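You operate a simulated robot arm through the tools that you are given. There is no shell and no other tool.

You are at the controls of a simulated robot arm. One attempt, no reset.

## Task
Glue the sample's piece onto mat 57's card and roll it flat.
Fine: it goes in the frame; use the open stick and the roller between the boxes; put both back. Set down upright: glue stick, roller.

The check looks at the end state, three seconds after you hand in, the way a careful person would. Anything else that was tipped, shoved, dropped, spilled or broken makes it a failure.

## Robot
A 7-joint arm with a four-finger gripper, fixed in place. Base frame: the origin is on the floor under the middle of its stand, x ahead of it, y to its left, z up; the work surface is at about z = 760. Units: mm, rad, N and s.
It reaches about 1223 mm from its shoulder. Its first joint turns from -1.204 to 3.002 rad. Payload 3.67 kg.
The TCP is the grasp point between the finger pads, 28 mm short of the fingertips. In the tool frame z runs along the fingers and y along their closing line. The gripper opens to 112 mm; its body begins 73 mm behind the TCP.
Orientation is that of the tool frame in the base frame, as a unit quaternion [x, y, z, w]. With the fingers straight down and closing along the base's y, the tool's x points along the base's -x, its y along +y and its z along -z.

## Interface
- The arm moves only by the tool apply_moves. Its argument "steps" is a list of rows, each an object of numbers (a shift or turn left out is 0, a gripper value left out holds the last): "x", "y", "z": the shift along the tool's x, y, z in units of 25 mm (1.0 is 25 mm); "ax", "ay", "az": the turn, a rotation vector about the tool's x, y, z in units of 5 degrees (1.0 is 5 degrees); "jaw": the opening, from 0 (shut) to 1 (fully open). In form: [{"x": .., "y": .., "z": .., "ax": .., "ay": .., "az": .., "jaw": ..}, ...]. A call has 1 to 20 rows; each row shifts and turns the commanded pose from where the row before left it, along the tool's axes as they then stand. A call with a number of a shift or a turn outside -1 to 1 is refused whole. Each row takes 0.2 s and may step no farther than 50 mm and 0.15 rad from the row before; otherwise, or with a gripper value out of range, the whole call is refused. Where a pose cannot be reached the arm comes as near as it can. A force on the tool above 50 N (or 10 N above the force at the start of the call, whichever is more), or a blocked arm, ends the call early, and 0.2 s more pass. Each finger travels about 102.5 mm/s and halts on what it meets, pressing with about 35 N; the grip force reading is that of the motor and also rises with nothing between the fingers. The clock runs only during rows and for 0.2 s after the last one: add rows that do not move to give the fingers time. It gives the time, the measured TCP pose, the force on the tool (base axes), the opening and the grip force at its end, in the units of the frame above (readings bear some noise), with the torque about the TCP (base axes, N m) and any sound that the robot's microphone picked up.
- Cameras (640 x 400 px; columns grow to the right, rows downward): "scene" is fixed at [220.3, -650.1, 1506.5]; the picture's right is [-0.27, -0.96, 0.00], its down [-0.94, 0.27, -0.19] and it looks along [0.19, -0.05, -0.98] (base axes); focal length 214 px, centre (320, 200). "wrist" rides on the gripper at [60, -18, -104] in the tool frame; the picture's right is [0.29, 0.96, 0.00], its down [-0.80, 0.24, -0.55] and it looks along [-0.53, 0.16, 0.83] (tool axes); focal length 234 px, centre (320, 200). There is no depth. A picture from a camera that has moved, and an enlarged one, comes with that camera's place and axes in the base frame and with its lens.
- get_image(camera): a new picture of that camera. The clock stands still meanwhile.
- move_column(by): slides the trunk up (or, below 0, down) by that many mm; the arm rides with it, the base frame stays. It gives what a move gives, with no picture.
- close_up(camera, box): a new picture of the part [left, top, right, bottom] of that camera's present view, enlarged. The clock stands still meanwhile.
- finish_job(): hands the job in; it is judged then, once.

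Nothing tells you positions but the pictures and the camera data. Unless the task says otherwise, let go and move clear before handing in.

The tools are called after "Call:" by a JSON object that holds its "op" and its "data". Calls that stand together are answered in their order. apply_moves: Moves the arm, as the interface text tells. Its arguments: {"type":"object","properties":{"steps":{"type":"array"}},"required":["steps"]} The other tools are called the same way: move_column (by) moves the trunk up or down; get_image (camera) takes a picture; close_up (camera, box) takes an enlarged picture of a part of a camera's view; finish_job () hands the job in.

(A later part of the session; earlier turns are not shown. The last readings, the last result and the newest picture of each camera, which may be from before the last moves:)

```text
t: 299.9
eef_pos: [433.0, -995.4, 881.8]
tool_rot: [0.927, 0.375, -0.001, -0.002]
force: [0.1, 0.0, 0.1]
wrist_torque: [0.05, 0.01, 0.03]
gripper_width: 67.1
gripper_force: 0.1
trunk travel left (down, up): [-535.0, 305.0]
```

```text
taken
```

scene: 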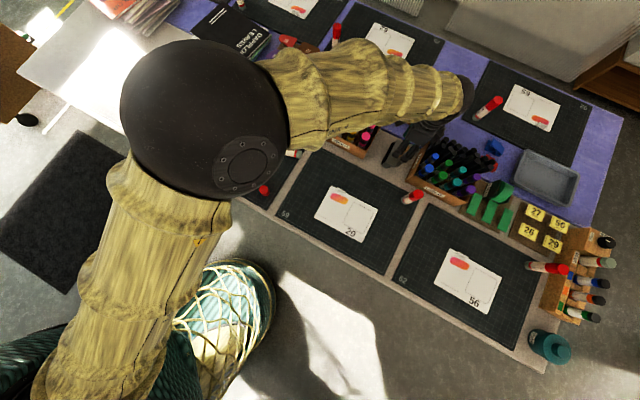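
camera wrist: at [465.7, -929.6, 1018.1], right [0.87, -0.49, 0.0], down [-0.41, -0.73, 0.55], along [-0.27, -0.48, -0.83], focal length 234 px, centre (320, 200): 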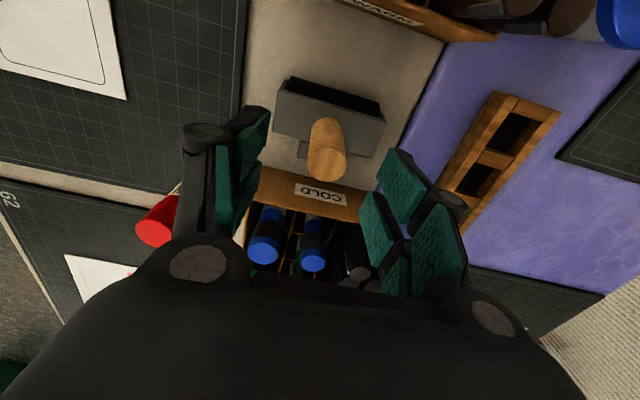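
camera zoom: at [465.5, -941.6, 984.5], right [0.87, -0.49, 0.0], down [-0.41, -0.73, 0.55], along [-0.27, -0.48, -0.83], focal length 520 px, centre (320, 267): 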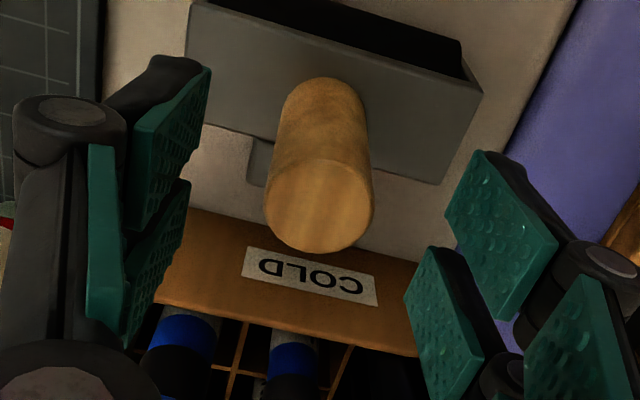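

It was a slow oscillation and it has settled with the handle centred within 2 mm. I'll descend slowly around the handle.

Call:
{"op": "apply_moves", "data": {"steps": [{"x": 0.06, "y": -0.03}, {"z": 0.3}, {"x": 0}, {"z": 0.3}, {"x": 0}, {"z": 0.3}, {"x": 0}, {"x": 0}, {"x": 0}]}}

Call:
{"op": "close_up", "data": {"camera": "wrist", "box": [220, 80, 420, 260]}}

```text
t: 301.9
eef_pos: [434.6, -991.6, 860.5]
tool_rot: [0.927, 0.375, -0.002, 0.0]
force: [0.5, 0.0, -0.1]
wrist_torque: [0.03, 0.02, 0.01]
gripper_width: 67.1
gripper_force: 0.1
trunk travel left (down, up): [-535.0, 305.0]
```

```text
2.22 times, centred on (320, 170) of wrist
camera zoom: at [465.2, -938.4, 963.8], right [0.87, -0.49, 0.0], down [-0.41, -0.73, 0.55], along [-0.27, -0.48, -0.83], focal length 520 px, centre (320, 267)
```

zoom: 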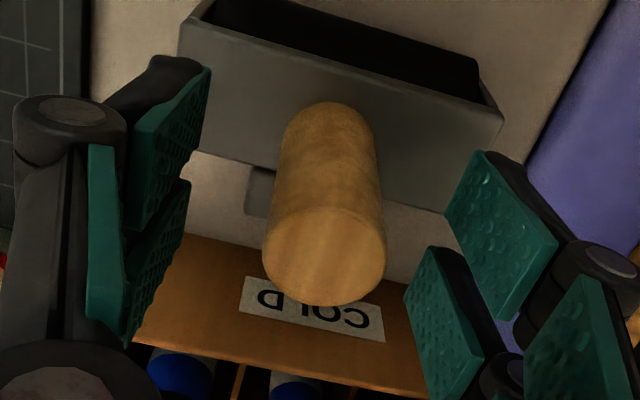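

Call:
{"op": "apply_moves", "data": {"steps": [{"z": 0.3}, {"x": 0}, {"z": 0.3}, {"x": 0}, {"z": 0.25}, {"x": 0}, {"x": 0}, {"x": 0}]}}

Call:
{"op": "close_up", "data": {"camera": "wrist", "box": [220, 80, 420, 260]}}

Call:
{"op": "close_up", "data": {"camera": "scene", "box": [360, 110, 440, 180]}}

```text
t: 303.7
eef_pos: [432.7, -992.8, 841.5]
tool_rot: [0.927, 0.374, 0.0, -0.002]
force: [0.7, -0.3, 0.0]
wrist_torque: [0.03, 0.04, 0.03]
gripper_width: 67.1
gripper_force: 0.1
trunk travel left (down, up): [-535.0, 305.0]
```

```text
2.22 times, centred on (320, 170) of wrist
camera zoom: at [464.9, -938.4, 943.7], right [0.87, -0.49, 0.0], down [-0.41, -0.73, 0.55], along [-0.27, -0.48, -0.83], focal length 520 px, centre (320, 267)
```

zoom: 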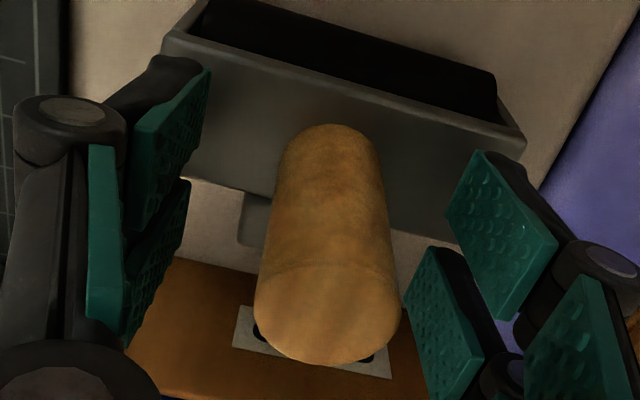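

```text
5.71 times, centred on (400, 145) of scene
camera zoom: at [220.3, -650.1, 1506.5], right [-0.27, -0.96, 0.0], down [-0.94, 0.27, -0.19], along [0.19, -0.05, -0.98], focal length 1226 px, centre (-137, 514)
```

zoom: 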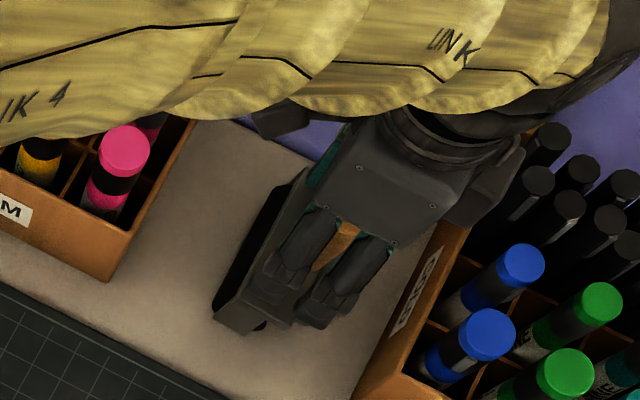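

Handle is centred between the pads. Closing on it.

Call:
{"op": "apply_moves", "data": {"steps": [{"jaw": 0.4}, {"jaw": 0.3}, {"jaw": 0.2}, {"jaw": 0.12}, {"x": 0}, {"x": 0}]}}

Call:
{"op": "close_up", "data": {"camera": "wrist", "box": [220, 80, 420, 260]}}

```text
t: 305.1
eef_pos: [434.9, -992.1, 839.4]
tool_rot: [0.927, 0.375, 0.0, 0.0]
force: [3.5, -3.5, 11.0]
wrist_torque: [-0.27, 0.28, 0.1]
gripper_width: 27.2
gripper_force: 35.3
trunk travel left (down, up): [-535.0, 305.0]
```

```text
2.22 times, centred on (320, 170) of wrist
camera zoom: at [465.9, -937.3, 943.4], right [0.87, -0.49, 0.0], down [-0.41, -0.73, 0.55], along [-0.27, -0.48, -0.83], focal length 520 px, centre (320, 267)
```

zoom: 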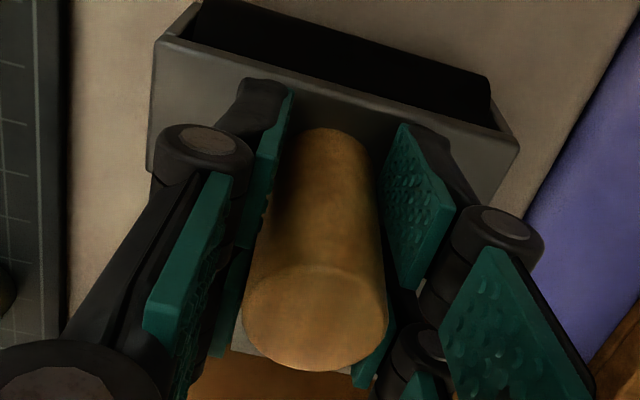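

The roller's handle is gripped. I'll lift slowly, straight up, and check it hangs steady.

Call:
{"op": "apply_moves", "data": {"steps": [{"z": -0.15}, {"z": -0.3}, {"z": -0.4}, {"z": -0.5}, {"z": -0.6}, {"z": -0.6}, {"z": -0.6}, {"x": 0}, {"x": 0}]}}

Call:
{"op": "get_image", "data": {"camera": "wrist"}}

Call:
{"op": "close_up", "data": {"camera": "scene", "box": [360, 90, 460, 180]}}

```text
t: 306.7
eef_pos: [425.2, -956.8, 955.5]
tool_rot: [0.928, 0.372, -0.007, 0.019]
force: [-3.0, 0.8, -4.5]
wrist_torque: [-0.05, -0.22, 0.04]
gripper_width: 27.3
gripper_force: 34.9
trunk travel left (down, up): [-535.0, 305.0]
stopped in row 8: the arm was blocked; the commanded pose is now the measured one
```

```text
taken
camera wrist: at [457.1, -899.6, 1056.6], right [0.87, -0.49, 0.02], down [-0.41, -0.7, 0.58], along [-0.27, -0.52, -0.81], focal length 234 px, centre (320, 200)
```

wrist: 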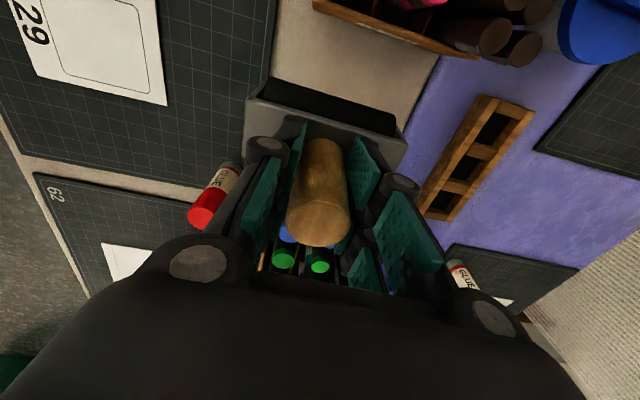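

```text
4.44 times, centred on (410, 135) of scene
camera zoom: at [220.3, -650.1, 1506.5], right [-0.27, -0.96, 0.0], down [-0.94, 0.27, -0.19], along [0.19, -0.05, -0.98], focal length 953 px, centre (-80, 489)
```

zoom: 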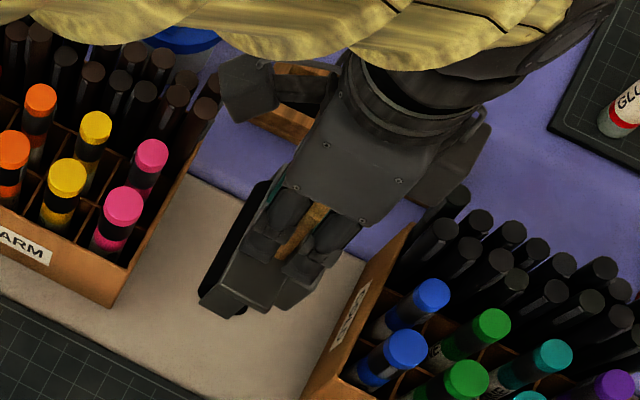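

The arm swung several centimetres and flagged a block, which looks like oscillation near the base joint's limit. I'll hold still and let it settle.

Call:
{"op": "apply_moves", "data": {"steps": [{"x": 0}, {"x": 0}, {"x": 0}, {"x": 0}]}}

Call:
{"op": "apply_moves", "data": {"steps": [{"x": 0}, {"x": 0}, {"x": 0}, {"x": 0}]}}

Call:
{"op": "get_image", "data": {"camera": "scene"}}

```text
t: 307.7
eef_pos: [428.9, -973.4, 939.6]
tool_rot: [0.928, 0.372, -0.005, 0.011]
force: [-2.1, 1.7, -4.0]
wrist_torque: [-0.11, -0.07, 0.0]
gripper_width: 27.1
gripper_force: 35.7
trunk travel left (down, up): [-535.0, 305.0]
```

```text
t: 308.7
eef_pos: [430.2, -946.5, 963.6]
tool_rot: [0.928, 0.372, -0.009, 0.023]
force: [1.1, -0.7, -2.4]
wrist_torque: [0.07, 0.1, 0.01]
gripper_width: 27.2
gripper_force: 35.1
trunk travel left (down, up): [-535.0, 305.0]
```

```text
taken
```

scene: 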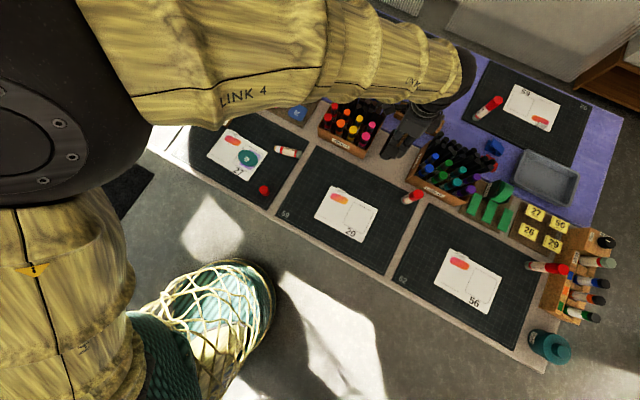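

It's still oscillating, so I'll move toward the robot through the open gap in front of the boxes and upward, where the arm is less stretched.

Call:
{"op": "apply_moves", "data": {"steps": [{"y": -0.5, "z": -0.5}, {"y": -0.8, "z": -0.6}, {"y": -0.8, "z": -0.6}, {"y": -0.8, "z": -0.5}, {"y": -0.6, "z": -0.3}, {"x": 0}]}}

Call:
{"op": "get_image", "data": {"camera": "scene"}}

Call:
{"op": "get_image", "data": {"camera": "wrist"}}

```text
t: 310.1
eef_pos: [368.8, -881.1, 1021.3]
tool_rot: [0.927, 0.374, -0.009, 0.023]
force: [2.2, 0.7, -2.1]
wrist_torque: [-0.03, 0.1, -0.02]
gripper_width: 27.4
gripper_force: 35.3
trunk travel left (down, up): [-535.0, 305.0]
```

```text
taken
```

scene: 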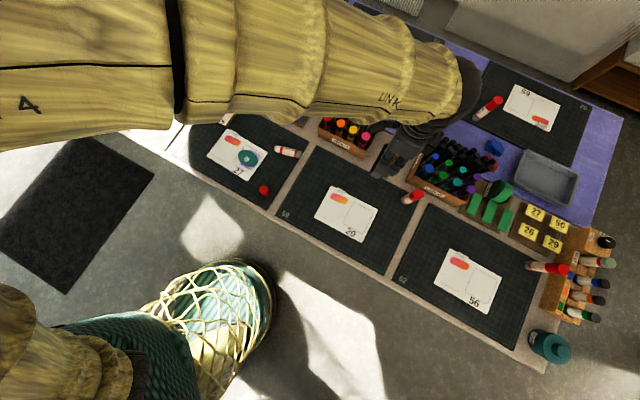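

```text
taken
camera wrist: at [401.1, -822.2, 1121.8], right [0.87, -0.49, 0.03], down [-0.41, -0.7, 0.59], along [-0.27, -0.52, -0.81], focal length 234 px, centre (320, 200)
```

wrist: 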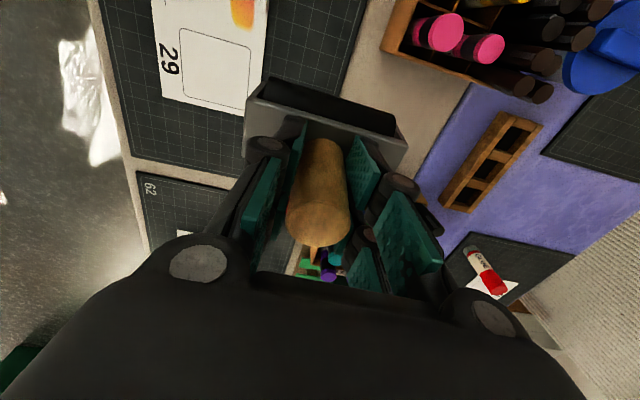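

The arm is calmer here. I'll remove the 2.8° tilt it picked up and carry the roller over to the card at a safe height.

Call:
{"op": "apply_moves", "data": {"steps": [{"ax": 0.4, "ay": 0.39}, {"x": 0.5, "y": -0.17}, {"x": 0.9, "y": -0.32}, {"x": 0.9, "y": -0.32}, {"x": 0.9, "y": -0.32}, {"x": 0.9, "y": -0.32}, {"x": 0.9, "y": -0.32}, {"x": 0.9, "y": -0.32}, {"x": 0.9, "y": -0.32}, {"x": 0.9, "y": -0.32}, {"x": 0.9, "y": -0.32}, {"x": 0.9, "y": -0.32}, {"x": 0.9, "y": -0.32}, {"x": 0.9, "y": -0.32}, {"x": 0.9, "y": -0.32}, {"x": 0.9, "y": -0.32}, {"x": 0.9, "y": -0.32}, {"x": 0}, {"x": 0}]}}

Call:
{"op": "get_image", "data": {"camera": "scene"}}

Call:
{"op": "get_image", "data": {"camera": "wrist"}}

```text
t: 314.1
eef_pos: [539.3, -561.0, 1013.4]
tool_rot: [0.928, 0.373, 0.002, -0.006]
force: [1.0, 1.1, -2.4]
wrist_torque: [-0.03, -0.01, 0.01]
gripper_width: 27.0
gripper_force: 35.4
trunk travel left (down, up): [-535.0, 305.0]
```

```text
taken
```

scene: 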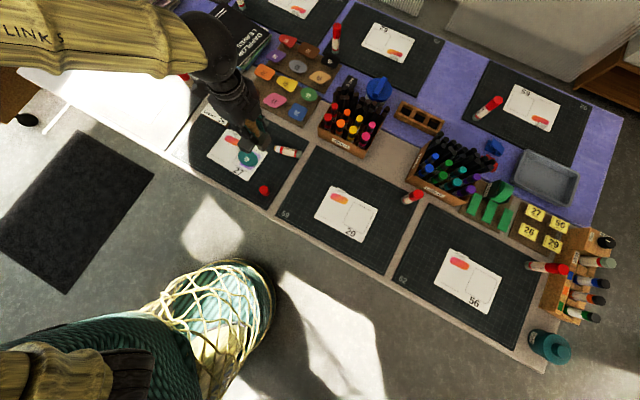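

```text
taken
camera wrist: at [570.3, -508.4, 1117.5], right [0.87, -0.49, -0.01], down [-0.41, -0.73, 0.55], along [-0.27, -0.47, -0.84], focal length 234 px, centre (320, 200)
```

wrist: 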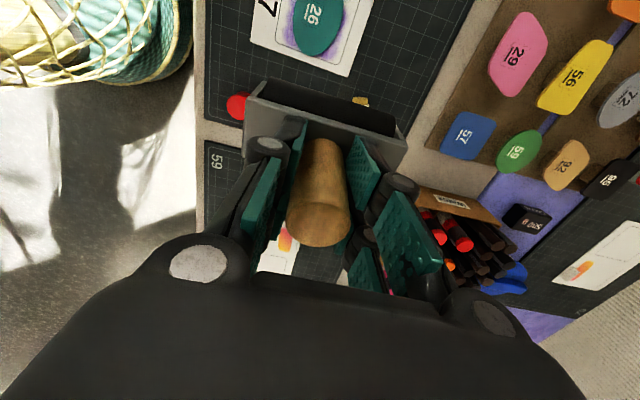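

Call:
{"op": "close_up", "data": {"camera": "scene", "box": [200, 90, 290, 170]}}

Call:
{"op": "close_up", "data": {"camera": "wrist", "box": [220, 60, 430, 260]}}

```text
5.00 times, centred on (245, 130) of scene
camera zoom: at [220.3, -650.1, 1506.5], right [-0.27, -0.96, 0.0], down [-0.94, 0.27, -0.19], along [0.19, -0.05, -0.98], focal length 1072 px, centre (695, 550)
```

zoom: 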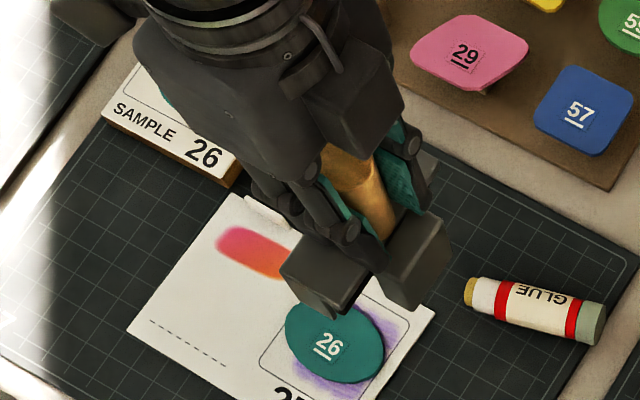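

```text
2.00 times, centred on (325, 160) of wrist
camera zoom: at [570.3, -508.4, 1117.5], right [0.87, -0.49, -0.01], down [-0.41, -0.73, 0.55], along [-0.27, -0.47, -0.84], focal length 468 px, centre (310, 280)
```

zoom: 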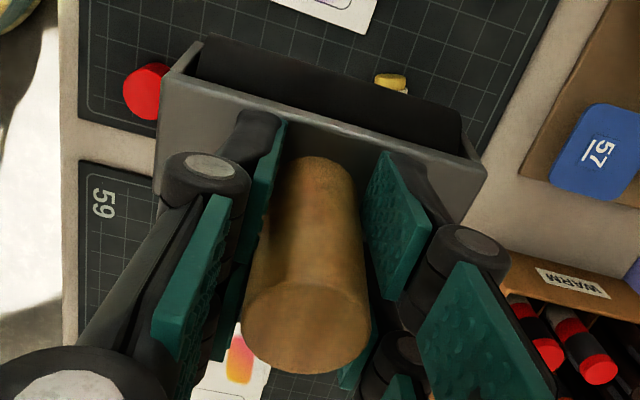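

I'll position over the piece, tip the roller side about 6° down so only the cylinder touches, and descend partway.

Call:
{"op": "apply_moves", "data": {"steps": [{"x": 0.78, "y": -0.39}, {"x": 0.78, "y": -0.39}, {"x": 0.78, "y": -0.39}, {"ay": -0.6}, {"ay": -0.6}, {"x": 0.1, "z": 0.95}, {"x": 0.1, "z": 0.95}, {"x": 0.1, "z": 0.95}, {"x": 0.1, "z": 0.95}, {"x": 0.06, "z": 0.6}, {"x": 0}, {"x": 0}]}}

Call:
{"op": "get_image", "data": {"camera": "wrist"}}

Call:
{"op": "close_up", "data": {"camera": "scene", "box": [205, 110, 285, 180]}}

```text
t: 316.7
eef_pos: [559.1, -499.3, 903.1]
tool_rot: [0.927, 0.372, -0.047, 0.014]
force: [-0.4, -0.1, -3.2]
wrist_torque: [0.03, -0.01, 0.02]
gripper_width: 27.4
gripper_force: 35.4
trunk travel left (down, up): [-535.0, 305.0]
```

```text
taken
camera wrist: at [598.4, -439.4, 1000.2], right [0.87, -0.49, -0.04], down [-0.36, -0.69, 0.63], along [-0.33, -0.53, -0.78], focal length 234 px, centre (320, 200)
```

wrist: 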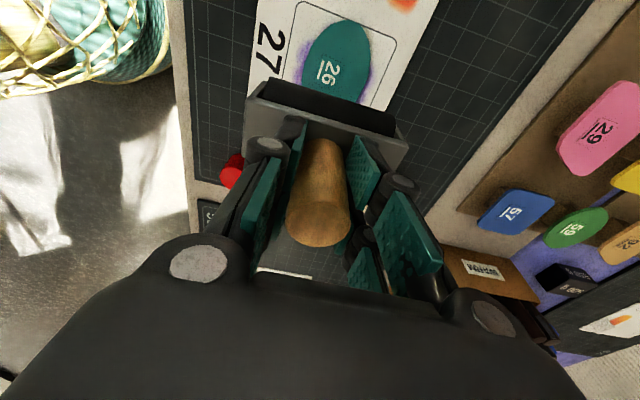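

```text
5.71 times, centred on (245, 145) of scene
camera zoom: at [220.3, -650.1, 1506.5], right [-0.27, -0.96, 0.0], down [-0.94, 0.27, -0.19], along [0.19, -0.05, -0.98], focal length 1226 px, centre (749, 514)
```

zoom: 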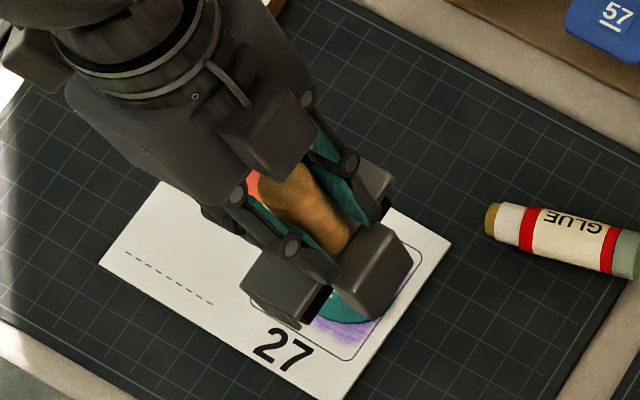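

Call:
{"op": "apply_moves", "data": {"steps": [{"x": 0.05, "z": 0.5}, {"x": 0.05, "z": 0.5}, {"x": 0.05, "z": 0.5}, {"x": 0}]}}

Call:
{"op": "apply_moves", "data": {"steps": [{"x": 0.01, "z": 0.1}, {"x": 0}]}}

Call:
{"op": "apply_moves", "data": {"steps": [{"x": 0.01, "z": 0.1}, {"x": 0}]}}

Call:
{"op": "get_image", "data": {"camera": "wrist"}}

Call:
{"op": "close_up", "data": {"camera": "scene", "box": [215, 120, 285, 180]}}

```text
t: 317.7
eef_pos: [558.8, -499.8, 866.1]
tool_rot: [0.926, 0.373, -0.047, 0.015]
force: [0.1, -0.1, -2.3]
wrist_torque: [0.01, -0.01, -0.01]
gripper_width: 27.0
gripper_force: 35.0
trunk travel left (down, up): [-535.0, 305.0]
```

```text
t: 318.3
eef_pos: [559.0, -498.6, 864.6]
tool_rot: [0.927, 0.373, -0.047, 0.014]
force: [1.0, 0.7, -3.0]
wrist_torque: [0.0, -0.02, -0.01]
gripper_width: 27.1
gripper_force: 34.4
trunk travel left (down, up): [-535.0, 305.0]
```

```text
t: 318.9
eef_pos: [557.6, -499.8, 862.7]
tool_rot: [0.927, 0.372, -0.047, 0.014]
force: [-1.0, 0.5, -2.9]
wrist_torque: [0.01, -0.03, 0.02]
gripper_width: 27.1
gripper_force: 34.8
trunk travel left (down, up): [-535.0, 305.0]
```

```text
taken
camera wrist: at [597.2, -439.6, 959.1], right [0.87, -0.49, -0.04], down [-0.36, -0.69, 0.63], along [-0.33, -0.53, -0.78], focal length 234 px, centre (320, 200)
```

wrist: 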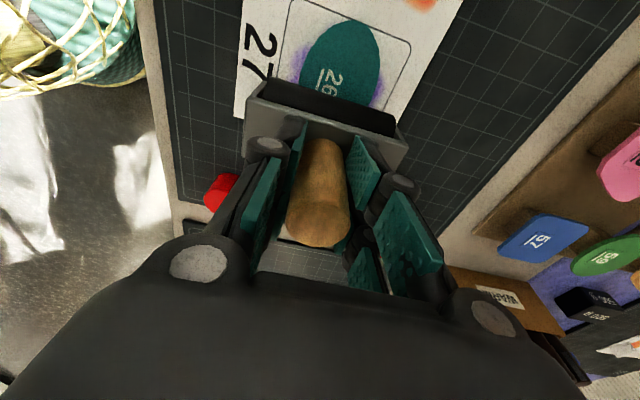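

```text
6.67 times, centred on (250, 150) of scene
camera zoom: at [220.3, -650.1, 1506.5], right [-0.27, -0.96, 0.0], down [-0.94, 0.27, -0.19], along [0.19, -0.05, -0.98], focal length 1430 px, centre (787, 533)
```

zoom: 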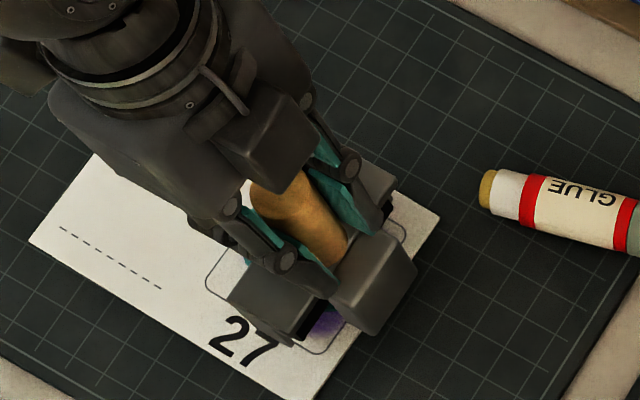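

Call:
{"op": "apply_moves", "data": {"steps": [{"x": 0.01, "z": 0.1}, {"x": 0}]}}

Call:
{"op": "apply_moves", "data": {"steps": [{"x": 0.006, "z": 0.06}, {"x": 0}]}}

Call:
{"op": "apply_moves", "data": {"steps": [{"x": 0.006, "z": 0.06}, {"x": 0}]}}

Call:
{"op": "apply_moves", "data": {"steps": [{"x": 0.006, "z": 0.06}, {"x": 0}]}}

```text
t: 319.5
eef_pos: [557.7, -498.6, 859.7]
tool_rot: [0.927, 0.372, -0.046, 0.014]
force: [-0.3, 0.0, -2.7]
wrist_torque: [0.0, -0.05, -0.01]
gripper_width: 27.1
gripper_force: 34.3
trunk travel left (down, up): [-535.0, 305.0]
```

```text
t: 320.1
eef_pos: [558.0, -499.8, 858.1]
tool_rot: [0.927, 0.372, -0.046, 0.013]
force: [0.0, -0.5, -3.0]
wrist_torque: [-0.02, -0.03, -0.02]
gripper_width: 26.8
gripper_force: 35.2
trunk travel left (down, up): [-535.0, 305.0]
```

```text
t: 320.7
eef_pos: [557.9, -497.9, 856.1]
tool_rot: [0.927, 0.372, -0.047, 0.014]
force: [0.1, 0.3, -3.4]
wrist_torque: [0.0, 0.02, 0.02]
gripper_width: 26.9
gripper_force: 35.1
trunk travel left (down, up): [-535.0, 305.0]
```

```text
t: 321.3
eef_pos: [556.6, -500.2, 855.5]
tool_rot: [0.927, 0.372, -0.047, 0.016]
force: [0.3, -0.3, 2.2]
wrist_torque: [-0.03, -0.1, -0.04]
gripper_width: 26.9
gripper_force: 35.3
trunk travel left (down, up): [-535.0, 305.0]
```

First contact at about 5 N. I'll press slightly more and use the torque to see where it touches.

Call:
{"op": "apply_moves", "data": {"steps": [{"x": 0.004, "z": 0.04}, {"x": 0}]}}

Call:
{"op": "apply_moves", "data": {"steps": [{"x": 0.003, "z": 0.03}, {"x": 0}]}}

Call:
{"op": "get_image", "data": {"camera": "wrist"}}

Call:
{"op": "close_up", "data": {"camera": "scene", "box": [230, 135, 275, 175]}}

```text
t: 321.9
eef_pos: [558.9, -498.5, 854.9]
tool_rot: [0.927, 0.372, -0.046, 0.014]
force: [0.2, -0.5, 10.9]
wrist_torque: [0.01, -0.23, 0.02]
gripper_width: 26.9
gripper_force: 35.3
trunk travel left (down, up): [-535.0, 305.0]
```

```text
t: 322.5
eef_pos: [557.0, -498.1, 853.1]
tool_rot: [0.927, 0.373, -0.046, 0.015]
force: [-0.2, -1.1, 18.9]
wrist_torque: [-0.01, -0.28, -0.02]
gripper_width: 27.0
gripper_force: 34.9
trunk travel left (down, up): [-535.0, 305.0]
```

```text
taken
camera wrist: at [596.7, -438.2, 950.5], right [0.87, -0.49, -0.03], down [-0.37, -0.69, 0.63], along [-0.33, -0.53, -0.78], focal length 234 px, centre (320, 200)
```

wrist: 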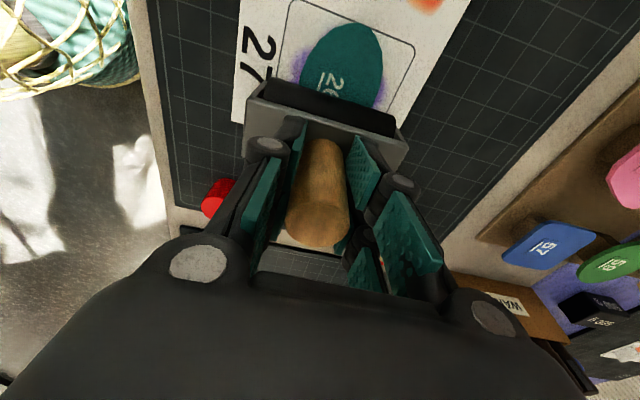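

```text
10.00 times, centred on (252, 155) of scene
camera zoom: at [220.3, -650.1, 1506.5], right [-0.27, -0.96, 0.0], down [-0.94, 0.27, -0.19], along [0.19, -0.05, -0.98], focal length 2145 px, centre (995, 650)
```

zoom: 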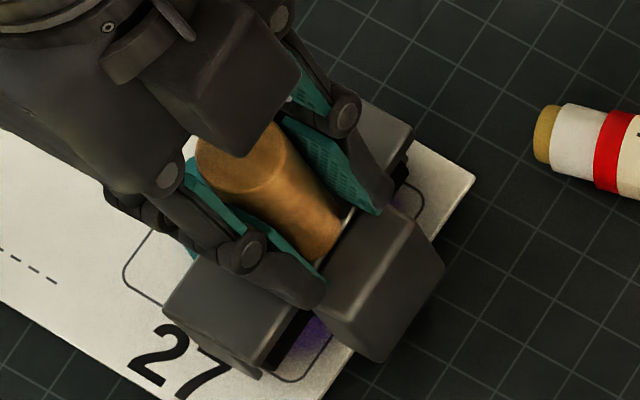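

Contact is near the roller, on the piece, at about 20 N. I'll roll toward the +t end of the oval and watch the force.

Call:
{"op": "apply_moves", "data": {"steps": [{"x": 0.2, "z": -0.0196}, {"x": 0.2, "z": -0.0196}, {"x": 0.2, "z": -0.0196}, {"x": 0.2, "z": -0.0196}]}}

Call:
{"op": "get_image", "data": {"camera": "wrist"}}

Call:
{"op": "close_up", "data": {"camera": "scene", "box": [225, 130, 275, 175]}}

```text
t: 323.5
eef_pos: [570.8, -484.1, 853.6]
tool_rot: [0.927, 0.373, -0.046, 0.015]
force: [2.2, -2.9, 17.2]
wrist_torque: [-0.07, -0.38, -0.04]
gripper_width: 26.9
gripper_force: 35.0
trunk travel left (down, up): [-535.0, 305.0]
```

```text
taken
camera wrist: at [609.5, -423.8, 950.6], right [0.87, -0.49, -0.03], down [-0.37, -0.69, 0.63], along [-0.33, -0.53, -0.78], focal length 234 px, centre (320, 200)
```

wrist: 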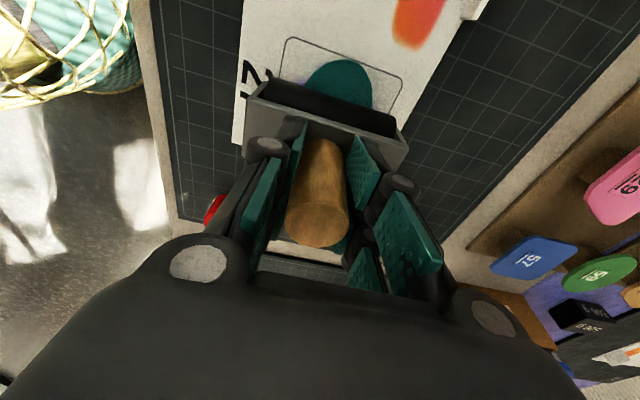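

```text
8.89 times, centred on (250, 152) of scene
camera zoom: at [220.3, -650.1, 1506.5], right [-0.27, -0.96, 0.0], down [-0.94, 0.27, -0.19], along [0.19, -0.05, -0.98], focal length 1906 px, centre (942, 622)
```

zoom: 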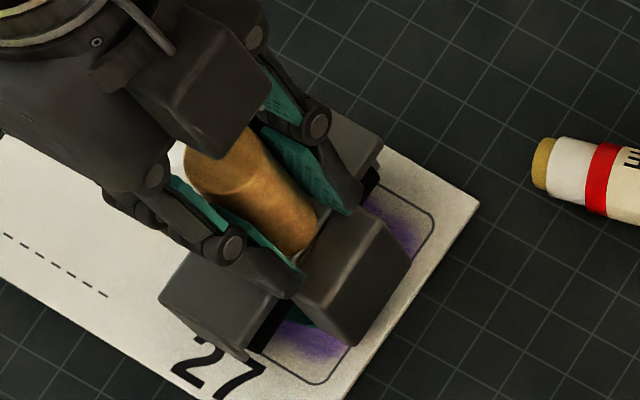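

Rolling smoothly and the piece hasn't shifted. Continuing to the end, then back across.

Call:
{"op": "apply_moves", "data": {"steps": [{"x": 0.2, "z": -0.0196}, {"x": 0.2, "z": -0.0196}, {"x": 0.2, "z": -0.0196}, {"x": 0.2, "z": -0.0196}, {"x": 0.2, "z": -0.0196}]}}

Call:
{"op": "get_image", "data": {"camera": "wrist"}}

```text
t: 324.7
eef_pos: [589.0, -466.6, 854.6]
tool_rot: [0.927, 0.372, -0.046, 0.015]
force: [-2.3, 2.8, 16.8]
wrist_torque: [0.28, -0.08, 0.04]
gripper_width: 26.8
gripper_force: 35.1
trunk travel left (down, up): [-535.0, 305.0]
```

```text
taken
camera wrist: at [629.4, -405.3, 950.3], right [0.87, -0.49, -0.03], down [-0.37, -0.69, 0.63], along [-0.33, -0.53, -0.78], focal length 234 px, centre (320, 200)
```

wrist: 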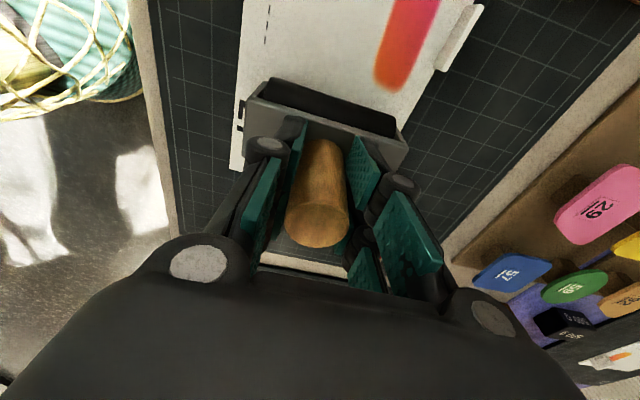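

Call:
{"op": "apply_moves", "data": {"steps": [{"x": -0.2, "z": 0.0196}, {"x": -0.2, "z": 0.0196}, {"x": -0.2, "z": 0.0196}, {"x": -0.2, "z": 0.0196}, {"x": -0.2, "z": 0.0196}, {"x": -0.2, "z": 0.0196}]}}

Call:
{"op": "apply_moves", "data": {"steps": [{"x": -0.2, "z": 0.0196}, {"x": -0.2, "z": 0.0196}, {"x": -0.2, "z": 0.0196}, {"x": -0.2, "z": 0.0196}, {"x": -0.2, "z": 0.0196}, {"x": -0.1, "z": 0.0098}]}}

Call:
{"op": "get_image", "data": {"camera": "wrist"}}

Call:
{"op": "close_up", "data": {"camera": "wrist", "box": [240, 0, 430, 140]}}

```text
t: 326.1
eef_pos: [566.8, -487.8, 853.5]
tool_rot: [0.926, 0.373, -0.047, 0.015]
force: [0.6, -0.1, 13.2]
wrist_torque: [0.08, -0.17, 0.0]
gripper_width: 27.0
gripper_force: 35.0
trunk travel left (down, up): [-535.0, 305.0]
```

```text
t: 327.5
eef_pos: [547.8, -508.6, 853.8]
tool_rot: [0.927, 0.373, -0.047, 0.016]
force: [-0.3, 0.5, 7.4]
wrist_torque: [0.1, 0.0, 0.06]
gripper_width: 26.9
gripper_force: 35.4
trunk travel left (down, up): [-535.0, 305.0]
```

```text
taken
camera wrist: at [586.9, -447.8, 950.5], right [0.87, -0.49, -0.04], down [-0.37, -0.69, 0.63], along [-0.33, -0.53, -0.78], focal length 234 px, centre (320, 200)
```

wrist: 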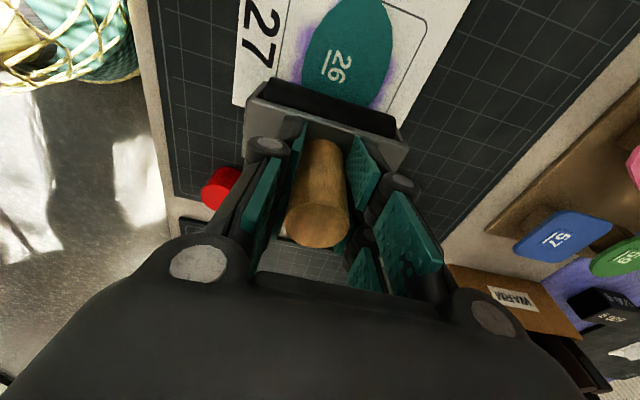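

```text
2.86 times, centred on (335, 70) of wrist
camera zoom: at [586.9, -447.8, 950.5], right [0.87, -0.49, -0.04], down [-0.37, -0.69, 0.63], along [-0.33, -0.53, -0.78], focal length 669 px, centre (277, 571)
```

zoom: 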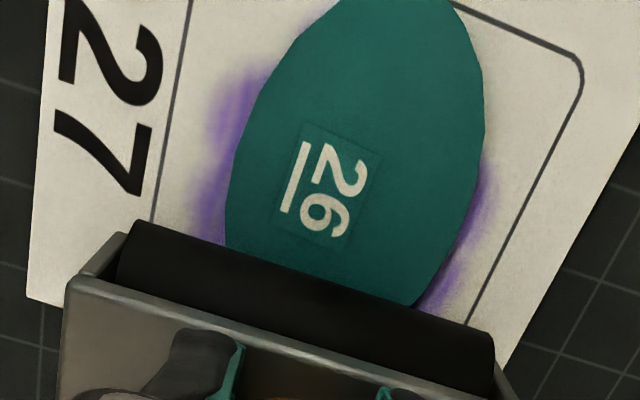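

The black roller tracks well over the piece. I'll press a touch more and make another full pass both ways.

Call:
{"op": "apply_moves", "data": {"steps": [{"x": 0.004, "z": 0.035}, {"x": 0.2, "z": -0.0196}, {"x": 0.2, "z": -0.0196}, {"x": 0.2, "z": -0.0196}, {"x": 0.2, "z": -0.0196}, {"x": 0.2, "z": -0.0196}, {"x": 0.2, "z": -0.0196}]}}

Call:
{"op": "apply_moves", "data": {"steps": [{"x": 0.2, "z": -0.0196}, {"x": 0.2, "z": -0.0196}, {"x": 0.2, "z": -0.0196}, {"x": 0.2, "z": -0.0196}, {"x": 0.2, "z": -0.0196}, {"x": 0.1, "z": -0.0098}]}}

Call:
{"op": "apply_moves", "data": {"steps": [{"x": -0.2, "z": 0.0196}, {"x": -0.2, "z": 0.0196}, {"x": -0.2, "z": 0.0196}, {"x": -0.2, "z": 0.0196}, {"x": -0.2, "z": 0.0196}, {"x": -0.2, "z": 0.0196}]}}

Call:
{"op": "apply_moves", "data": {"steps": [{"x": -0.2, "z": 0.0196}, {"x": -0.2, "z": 0.0196}, {"x": -0.2, "z": 0.0196}, {"x": -0.2, "z": 0.0196}, {"x": -0.2, "z": 0.0196}, {"x": -0.1, "z": 0.0098}]}}

Call:
{"op": "close_up", "data": {"camera": "wrist", "box": [240, 0, 430, 140]}}

```text
t: 329.1
eef_pos: [569.1, -486.5, 852.8]
tool_rot: [0.927, 0.373, -0.046, 0.015]
force: [-0.3, -0.1, 25.9]
wrist_torque: [0.13, -0.24, 0.01]
gripper_width: 27.1
gripper_force: 34.8
trunk travel left (down, up): [-535.0, 305.0]
```

```text
t: 330.5
eef_pos: [588.8, -467.2, 852.7]
tool_rot: [0.927, 0.372, -0.047, 0.015]
force: [0.2, -0.2, 9.0]
wrist_torque: [0.13, -0.13, 0.02]
gripper_width: 27.2
gripper_force: 35.2
trunk travel left (down, up): [-535.0, 305.0]
```

```text
t: 331.9
eef_pos: [568.7, -487.5, 853.4]
tool_rot: [0.927, 0.373, -0.047, 0.014]
force: [-1.4, 0.2, 9.7]
wrist_torque: [0.15, -0.03, 0.0]
gripper_width: 26.6
gripper_force: 34.8
trunk travel left (down, up): [-535.0, 305.0]
```

```text
t: 333.3
eef_pos: [548.9, -507.8, 852.4]
tool_rot: [0.927, 0.372, -0.048, 0.015]
force: [-1.3, 0.5, 6.1]
wrist_torque: [0.15, -0.01, 0.06]
gripper_width: 26.9
gripper_force: 35.3
trunk travel left (down, up): [-535.0, 305.0]
```

```text
2.86 times, centred on (335, 70) of wrist
camera zoom: at [587.2, -447.5, 949.9], right [0.87, -0.49, -0.04], down [-0.36, -0.69, 0.63], along [-0.33, -0.53, -0.78], focal length 669 px, centre (277, 571)
```

zoom: 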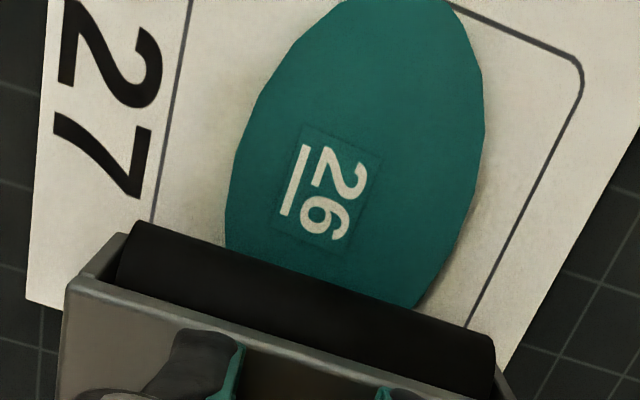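

The excess purple has vanished and the force dropped at the same height, so the piece has been pressed down and set. One more firm pass to be sure it's flat to the ends.

Call:
{"op": "apply_moves", "data": {"steps": [{"x": -0.16, "z": 0.0157}, {"x": 0.004, "z": 0.035}, {"x": 0.2, "z": -0.0196}, {"x": 0.2, "z": -0.0196}, {"x": 0.2, "z": -0.0196}, {"x": 0.2, "z": -0.0196}, {"x": 0.2, "z": -0.0196}, {"x": 0.2, "z": -0.0196}]}}

Call:
{"op": "apply_moves", "data": {"steps": [{"x": 0.2, "z": -0.0196}, {"x": 0.2, "z": -0.0196}, {"x": 0.2, "z": -0.0196}, {"x": 0.2, "z": -0.0196}, {"x": 0.2, "z": -0.0196}, {"x": 0.2, "z": -0.0196}, {"x": 0.2, "z": -0.0196}]}}

Call:
{"op": "apply_moves", "data": {"steps": [{"x": -0.2, "z": 0.0196}, {"x": -0.2, "z": 0.0196}, {"x": -0.2, "z": 0.0196}, {"x": -0.2, "z": 0.0196}, {"x": -0.2, "z": 0.0196}, {"x": -0.2, "z": 0.0196}]}}

Call:
{"op": "apply_moves", "data": {"steps": [{"x": -0.2, "z": 0.0196}, {"x": -0.2, "z": 0.0196}, {"x": -0.2, "z": 0.0196}, {"x": -0.2, "z": 0.0196}, {"x": -0.2, "z": 0.0196}, {"x": -0.2, "z": 0.0196}]}}

```text
t: 335.1
eef_pos: [566.3, -487.8, 851.3]
tool_rot: [0.927, 0.373, -0.046, 0.017]
force: [2.8, -1.5, 27.7]
wrist_torque: [0.1, -0.38, -0.06]
gripper_width: 26.8
gripper_force: 34.9
trunk travel left (down, up): [-535.0, 305.0]
```

```text
t: 336.7
eef_pos: [591.9, -465.3, 851.7]
tool_rot: [0.927, 0.372, -0.047, 0.015]
force: [0.2, -1.7, 10.4]
wrist_torque: [0.01, -0.17, 0.01]
gripper_width: 26.8
gripper_force: 34.7
trunk travel left (down, up): [-535.0, 305.0]
```

```text
t: 338.1
eef_pos: [572.5, -484.3, 851.9]
tool_rot: [0.927, 0.373, -0.047, 0.015]
force: [-0.8, 0.6, 1.8]
wrist_torque: [0.06, 0.01, -0.01]
gripper_width: 26.9
gripper_force: 34.8
trunk travel left (down, up): [-535.0, 305.0]
```

```text
t: 339.5
eef_pos: [548.5, -508.9, 851.9]
tool_rot: [0.927, 0.373, -0.046, 0.014]
force: [-1.0, 1.0, -1.2]
wrist_torque: [0.06, 0.03, 0.02]
gripper_width: 26.7
gripper_force: 34.8
trunk travel left (down, up): [-535.0, 305.0]
```

Lifting the roller off to inspect the result.

Call:
{"op": "apply_moves", "data": {"steps": [{"x": -0.05, "z": -0.5}, {"x": -0.1, "z": -0.98}, {"x": -0.1, "z": -0.98}, {"x": -0.1, "z": -0.98}, {"x": -0.6, "z": -0.5}, {"x": -0.6, "z": -0.5}, {"x": -0.6, "z": -0.5}, {"x": 0}]}}

Call:
{"op": "get_image", "data": {"camera": "wrist"}}

Call:
{"op": "close_up", "data": {"camera": "scene", "box": [225, 130, 275, 175]}}

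Call:
{"op": "close_up", "data": {"camera": "wrist", "box": [240, 0, 430, 140]}}

```text
t: 341.3
eef_pos: [517.9, -534.8, 977.0]
tool_rot: [0.927, 0.372, -0.047, 0.014]
force: [0.0, -0.6, -3.7]
wrist_torque: [-0.04, -0.01, 0.02]
gripper_width: 26.6
gripper_force: 34.4
trunk travel left (down, up): [-535.0, 305.0]
```

```text
taken
camera wrist: at [558.3, -474.9, 1075.0], right [0.87, -0.49, -0.04], down [-0.36, -0.69, 0.63], along [-0.33, -0.53, -0.78], focal length 234 px, centre (320, 200)
```

wrist: 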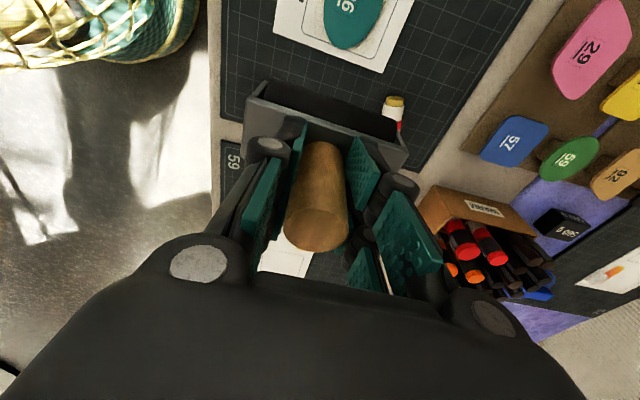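

```text
8.89 times, centred on (250, 152) of scene
camera zoom: at [220.3, -650.1, 1506.5], right [-0.27, -0.96, 0.0], down [-0.94, 0.27, -0.19], along [0.19, -0.05, -0.98], focal length 1906 px, centre (942, 622)
```

zoom: 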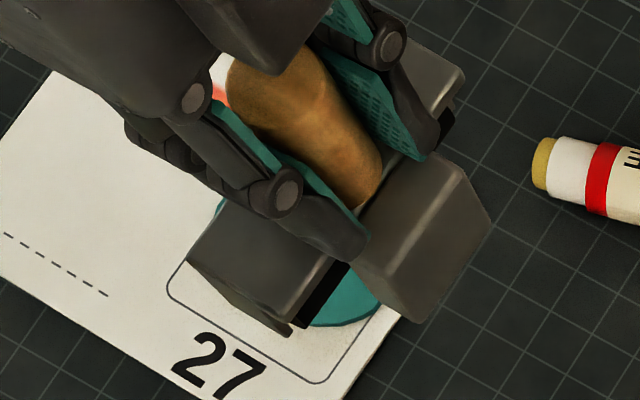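

```text
2.86 times, centred on (335, 70) of wrist
camera zoom: at [558.3, -474.9, 1075.0], right [0.87, -0.49, -0.04], down [-0.36, -0.69, 0.63], along [-0.33, -0.53, -0.78], focal length 669 px, centre (277, 571)
```

zoom: 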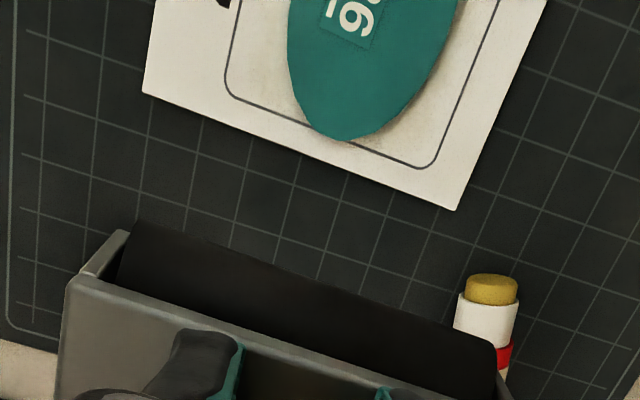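

The piece is stuck down in place. Now I'll return the roller. The earlier swing came from the arm being nearly straight at height, so raising the trunk should shorten the reach. I'll level the tool and raise the trunk first.

Call:
{"op": "apply_moves", "data": {"steps": [{"ay": 0.6}, {"ay": 0.53}, {"x": 0}]}}

Call:
{"op": "move_column", "data": {"by": 190}}

Call:
{"op": "apply_moves", "data": {"steps": [{"z": 0.8}, {"z": 0.8}, {"z": 0.8}, {"z": 0.8}, {"z": 0.8}, {"z": 0.8}, {"x": 0}]}}

Call:
{"op": "get_image", "data": {"camera": "scene"}}

```text
t: 342.1
eef_pos: [519.1, -535.6, 978.5]
tool_rot: [0.928, 0.372, -0.001, -0.004]
force: [-0.4, -0.5, -2.6]
wrist_torque: [0.0, 0.0, -0.03]
gripper_width: 26.7
gripper_force: 34.7
trunk travel left (down, up): [-535.0, 305.0]
```

```text
t: 344.2
eef_pos: [520.2, -535.2, 1168.1]
tool_rot: [0.928, 0.372, -0.002, -0.005]
force: [0.1, -0.1, -2.9]
wrist_torque: [0.03, 0.01, 0.0]
gripper_width: 26.8
gripper_force: 34.8
trunk travel left (down, up): [-725.0, 115.0]
```

```text
t: 345.8
eef_pos: [518.9, -535.3, 1050.5]
tool_rot: [0.928, 0.373, -0.001, -0.004]
force: [-0.4, -0.2, -2.7]
wrist_torque: [-0.02, 0.02, -0.02]
gripper_width: 26.8
gripper_force: 34.6
trunk travel left (down, up): [-725.0, 115.0]
```

```text
taken
```

scene: 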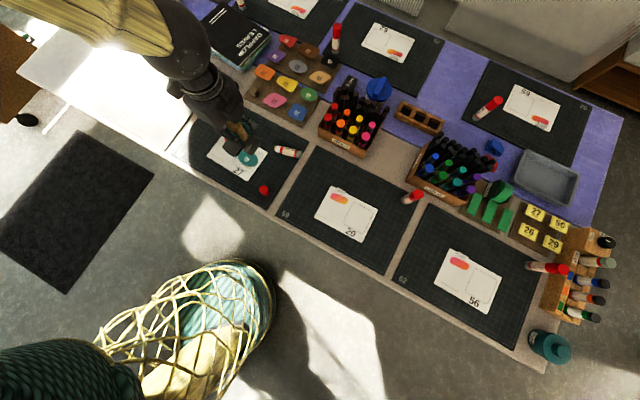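

Call:
{"op": "apply_moves", "data": {"steps": [{"az": -0.07, "x": -0.5, "y": 0.36}, {"x": -0.886, "y": 0.641}, {"x": -0.886, "y": 0.641}, {"x": -0.886, "y": 0.641}, {"x": -0.886, "y": 0.641}, {"x": -0.886, "y": 0.641}, {"x": -0.886, "y": 0.641}, {"x": -0.886, "y": 0.641}, {"x": -0.886, "y": 0.641}, {"x": -0.886, "y": 0.641}, {"x": -0.886, "y": 0.641}, {"x": -0.886, "y": 0.641}, {"x": -0.6, "y": 0.434}, {"x": -0.6, "y": 0.434}, {"x": -0.6, "y": 0.434}, {"x": -0.6, "y": 0.434}, {"x": 0}, {"x": 0}, {"x": 0}]}}

Call:
{"op": "get_image", "data": {"camera": "scene"}}

Call:
{"op": "get_image", "data": {"camera": "wrist"}}

```text
t: 349.8
eef_pos: [448.3, -920.4, 1045.3]
tool_rot: [0.927, 0.375, -0.001, -0.005]
force: [-0.5, 1.0, -2.7]
wrist_torque: [-0.04, -0.05, -0.03]
gripper_width: 26.7
gripper_force: 35.4
trunk travel left (down, up): [-725.0, 115.0]
```

```text
taken
```

scene: 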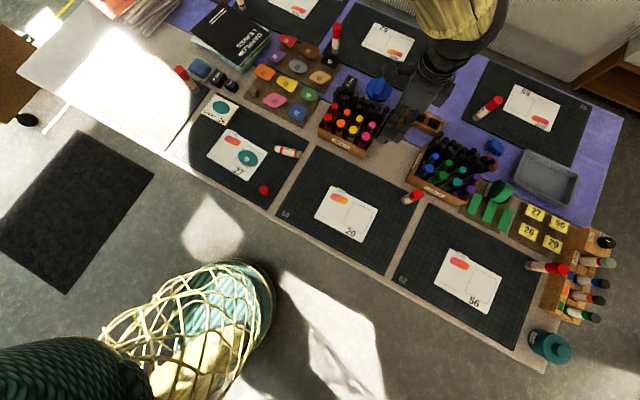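

```text
taken
camera wrist: at [481.1, -867.3, 1148.4], right [0.87, -0.49, -0.01], down [-0.4, -0.73, 0.55], along [-0.27, -0.48, -0.84], focal length 234 px, centre (320, 200)
```

wrist: 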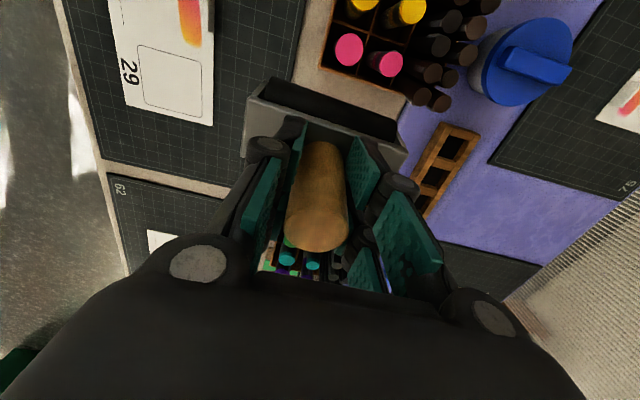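

Stable here. I'll move the last stretch slowly and verify the position before lowering.

Call:
{"op": "apply_moves", "data": {"steps": [{"x": -0.4, "y": 0.285}, {"x": -0.4, "y": 0.285}, {"x": -0.4, "y": 0.285}, {"x": -0.4, "y": 0.285}, {"x": -0.4, "y": 0.285}, {"x": -0.36, "y": 0.27}, {"x": 0}, {"x": 0}, {"x": 0}]}}

Call:
{"op": "apply_moves", "data": {"steps": [{"x": 0}, {"x": 0}, {"x": 0}]}}

Call:
{"op": "get_image", "data": {"camera": "wrist"}}

Call:
{"op": "close_up", "data": {"camera": "scene", "box": [350, 80, 460, 180]}}

```text
t: 351.8
eef_pos: [435.9, -995.9, 1042.2]
tool_rot: [0.927, 0.374, -0.001, -0.006]
force: [-0.7, 1.0, -3.6]
wrist_torque: [-0.05, -0.04, 0.0]
gripper_width: 26.6
gripper_force: 34.8
trunk travel left (down, up): [-725.0, 115.0]
```

```text
t: 352.2
eef_pos: [429.9, -959.8, 1079.0]
tool_rot: [0.928, 0.371, -0.005, 0.014]
force: [-4.6, 1.2, -5.3]
wrist_torque: [-0.1, -0.23, 0.03]
gripper_width: 26.9
gripper_force: 34.7
trunk travel left (down, up): [-725.0, 115.0]
stopped in row 1: the arm was blocked; the commanded pose is now the measured one
```

```text
taken
camera wrist: at [462.1, -902.3, 1180.2], right [0.87, -0.49, 0.01], down [-0.41, -0.71, 0.58], along [-0.27, -0.51, -0.82], focal length 234 px, centre (320, 200)
```

wrist: 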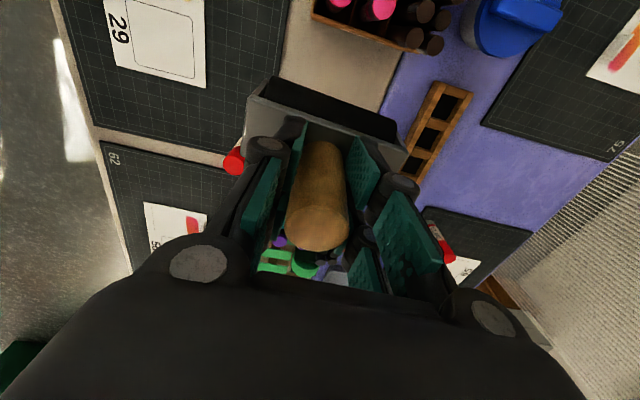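

```text
4.00 times, centred on (405, 130) of scene
camera zoom: at [220.3, -650.1, 1506.5], right [-0.27, -0.96, 0.0], down [-0.94, 0.27, -0.19], along [0.19, -0.05, -0.98], focal length 858 px, centre (-20, 480)
```

zoom: 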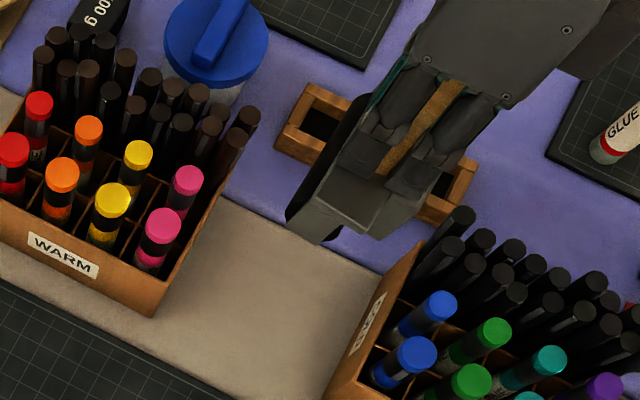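

The arm bounced again while holding high at full stretch. Lower heights were stable before, so I'll settle here and then descend gradually in the gap, which has clearance on both sides.

Call:
{"op": "apply_moves", "data": {"steps": [{"x": 0}, {"x": 0}, {"x": 0}]}}

Call:
{"op": "apply_moves", "data": {"steps": [{"z": 0.3}, {"z": 0.5}, {"z": 0.6}, {"z": 0.6}, {"x": 0}]}}

Call:
{"op": "apply_moves", "data": {"steps": [{"x": 0}, {"x": 0}]}}

```text
t: 352.5
eef_pos: [428.1, -906.9, 1126.8]
tool_rot: [0.928, 0.371, -0.015, 0.044]
force: [-3.1, 0.8, -5.5]
wrist_torque: [-0.04, -0.21, 0.02]
gripper_width: 26.6
gripper_force: 35.2
trunk travel left (down, up): [-725.0, 115.0]
stopped in row 1: the arm was blocked; the commanded pose is now the measured one
```

```text
t: 352.9
eef_pos: [426.3, -844.1, 1164.5]
tool_rot: [0.926, 0.369, -0.025, 0.069]
force: [-1.9, 0.3, -5.6]
wrist_torque: [0.05, -0.15, 0.05]
gripper_width: 26.4
gripper_force: 34.8
trunk travel left (down, up): [-725.0, 115.0]
stopped in row 1: the arm was blocked; the commanded pose is now the measured one
```

```text
t: 353.5
eef_pos: [427.9, -882.7, 1140.4]
tool_rot: [0.927, 0.37, -0.02, 0.053]
force: [-0.5, -0.2, -3.3]
wrist_torque: [-0.03, -0.07, 0.0]
gripper_width: 26.7
gripper_force: 34.7
trunk travel left (down, up): [-725.0, 115.0]
```

Call:
{"op": "apply_moves", "data": {"steps": [{"x": 0}, {"x": 0}, {"x": 0}, {"x": 0}]}}

Call:
{"op": "get_image", "data": {"camera": "scene"}}

Call:
{"op": "get_image", "data": {"camera": "wrist"}}

```text
t: 354.3
eef_pos: [419.9, -801.2, 1190.9]
tool_rot: [0.926, 0.367, -0.034, 0.088]
force: [-1.8, -0.5, -4.9]
wrist_torque: [0.06, -0.16, 0.03]
gripper_width: 26.3
gripper_force: 34.7
trunk travel left (down, up): [-725.0, 115.0]
stopped in row 4: the arm was blocked; the commanded pose is now the measured one
```

```text
taken
```

scene: 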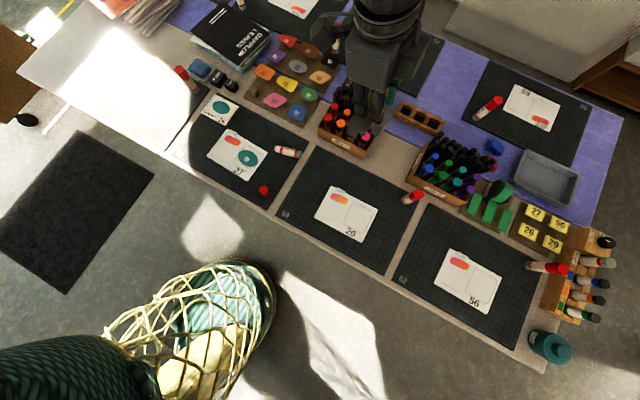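

```text
taken
camera wrist: at [451.4, -728.8, 1282.8], right [0.87, -0.49, 0.1], down [-0.42, -0.61, 0.68], along [-0.27, -0.63, -0.73], focal length 234 px, centre (320, 200)
```

wrist: 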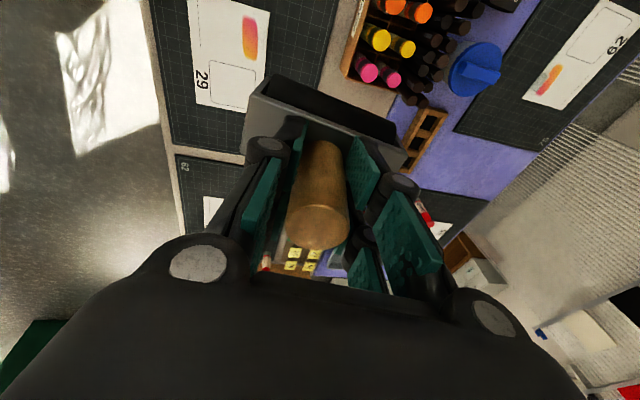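

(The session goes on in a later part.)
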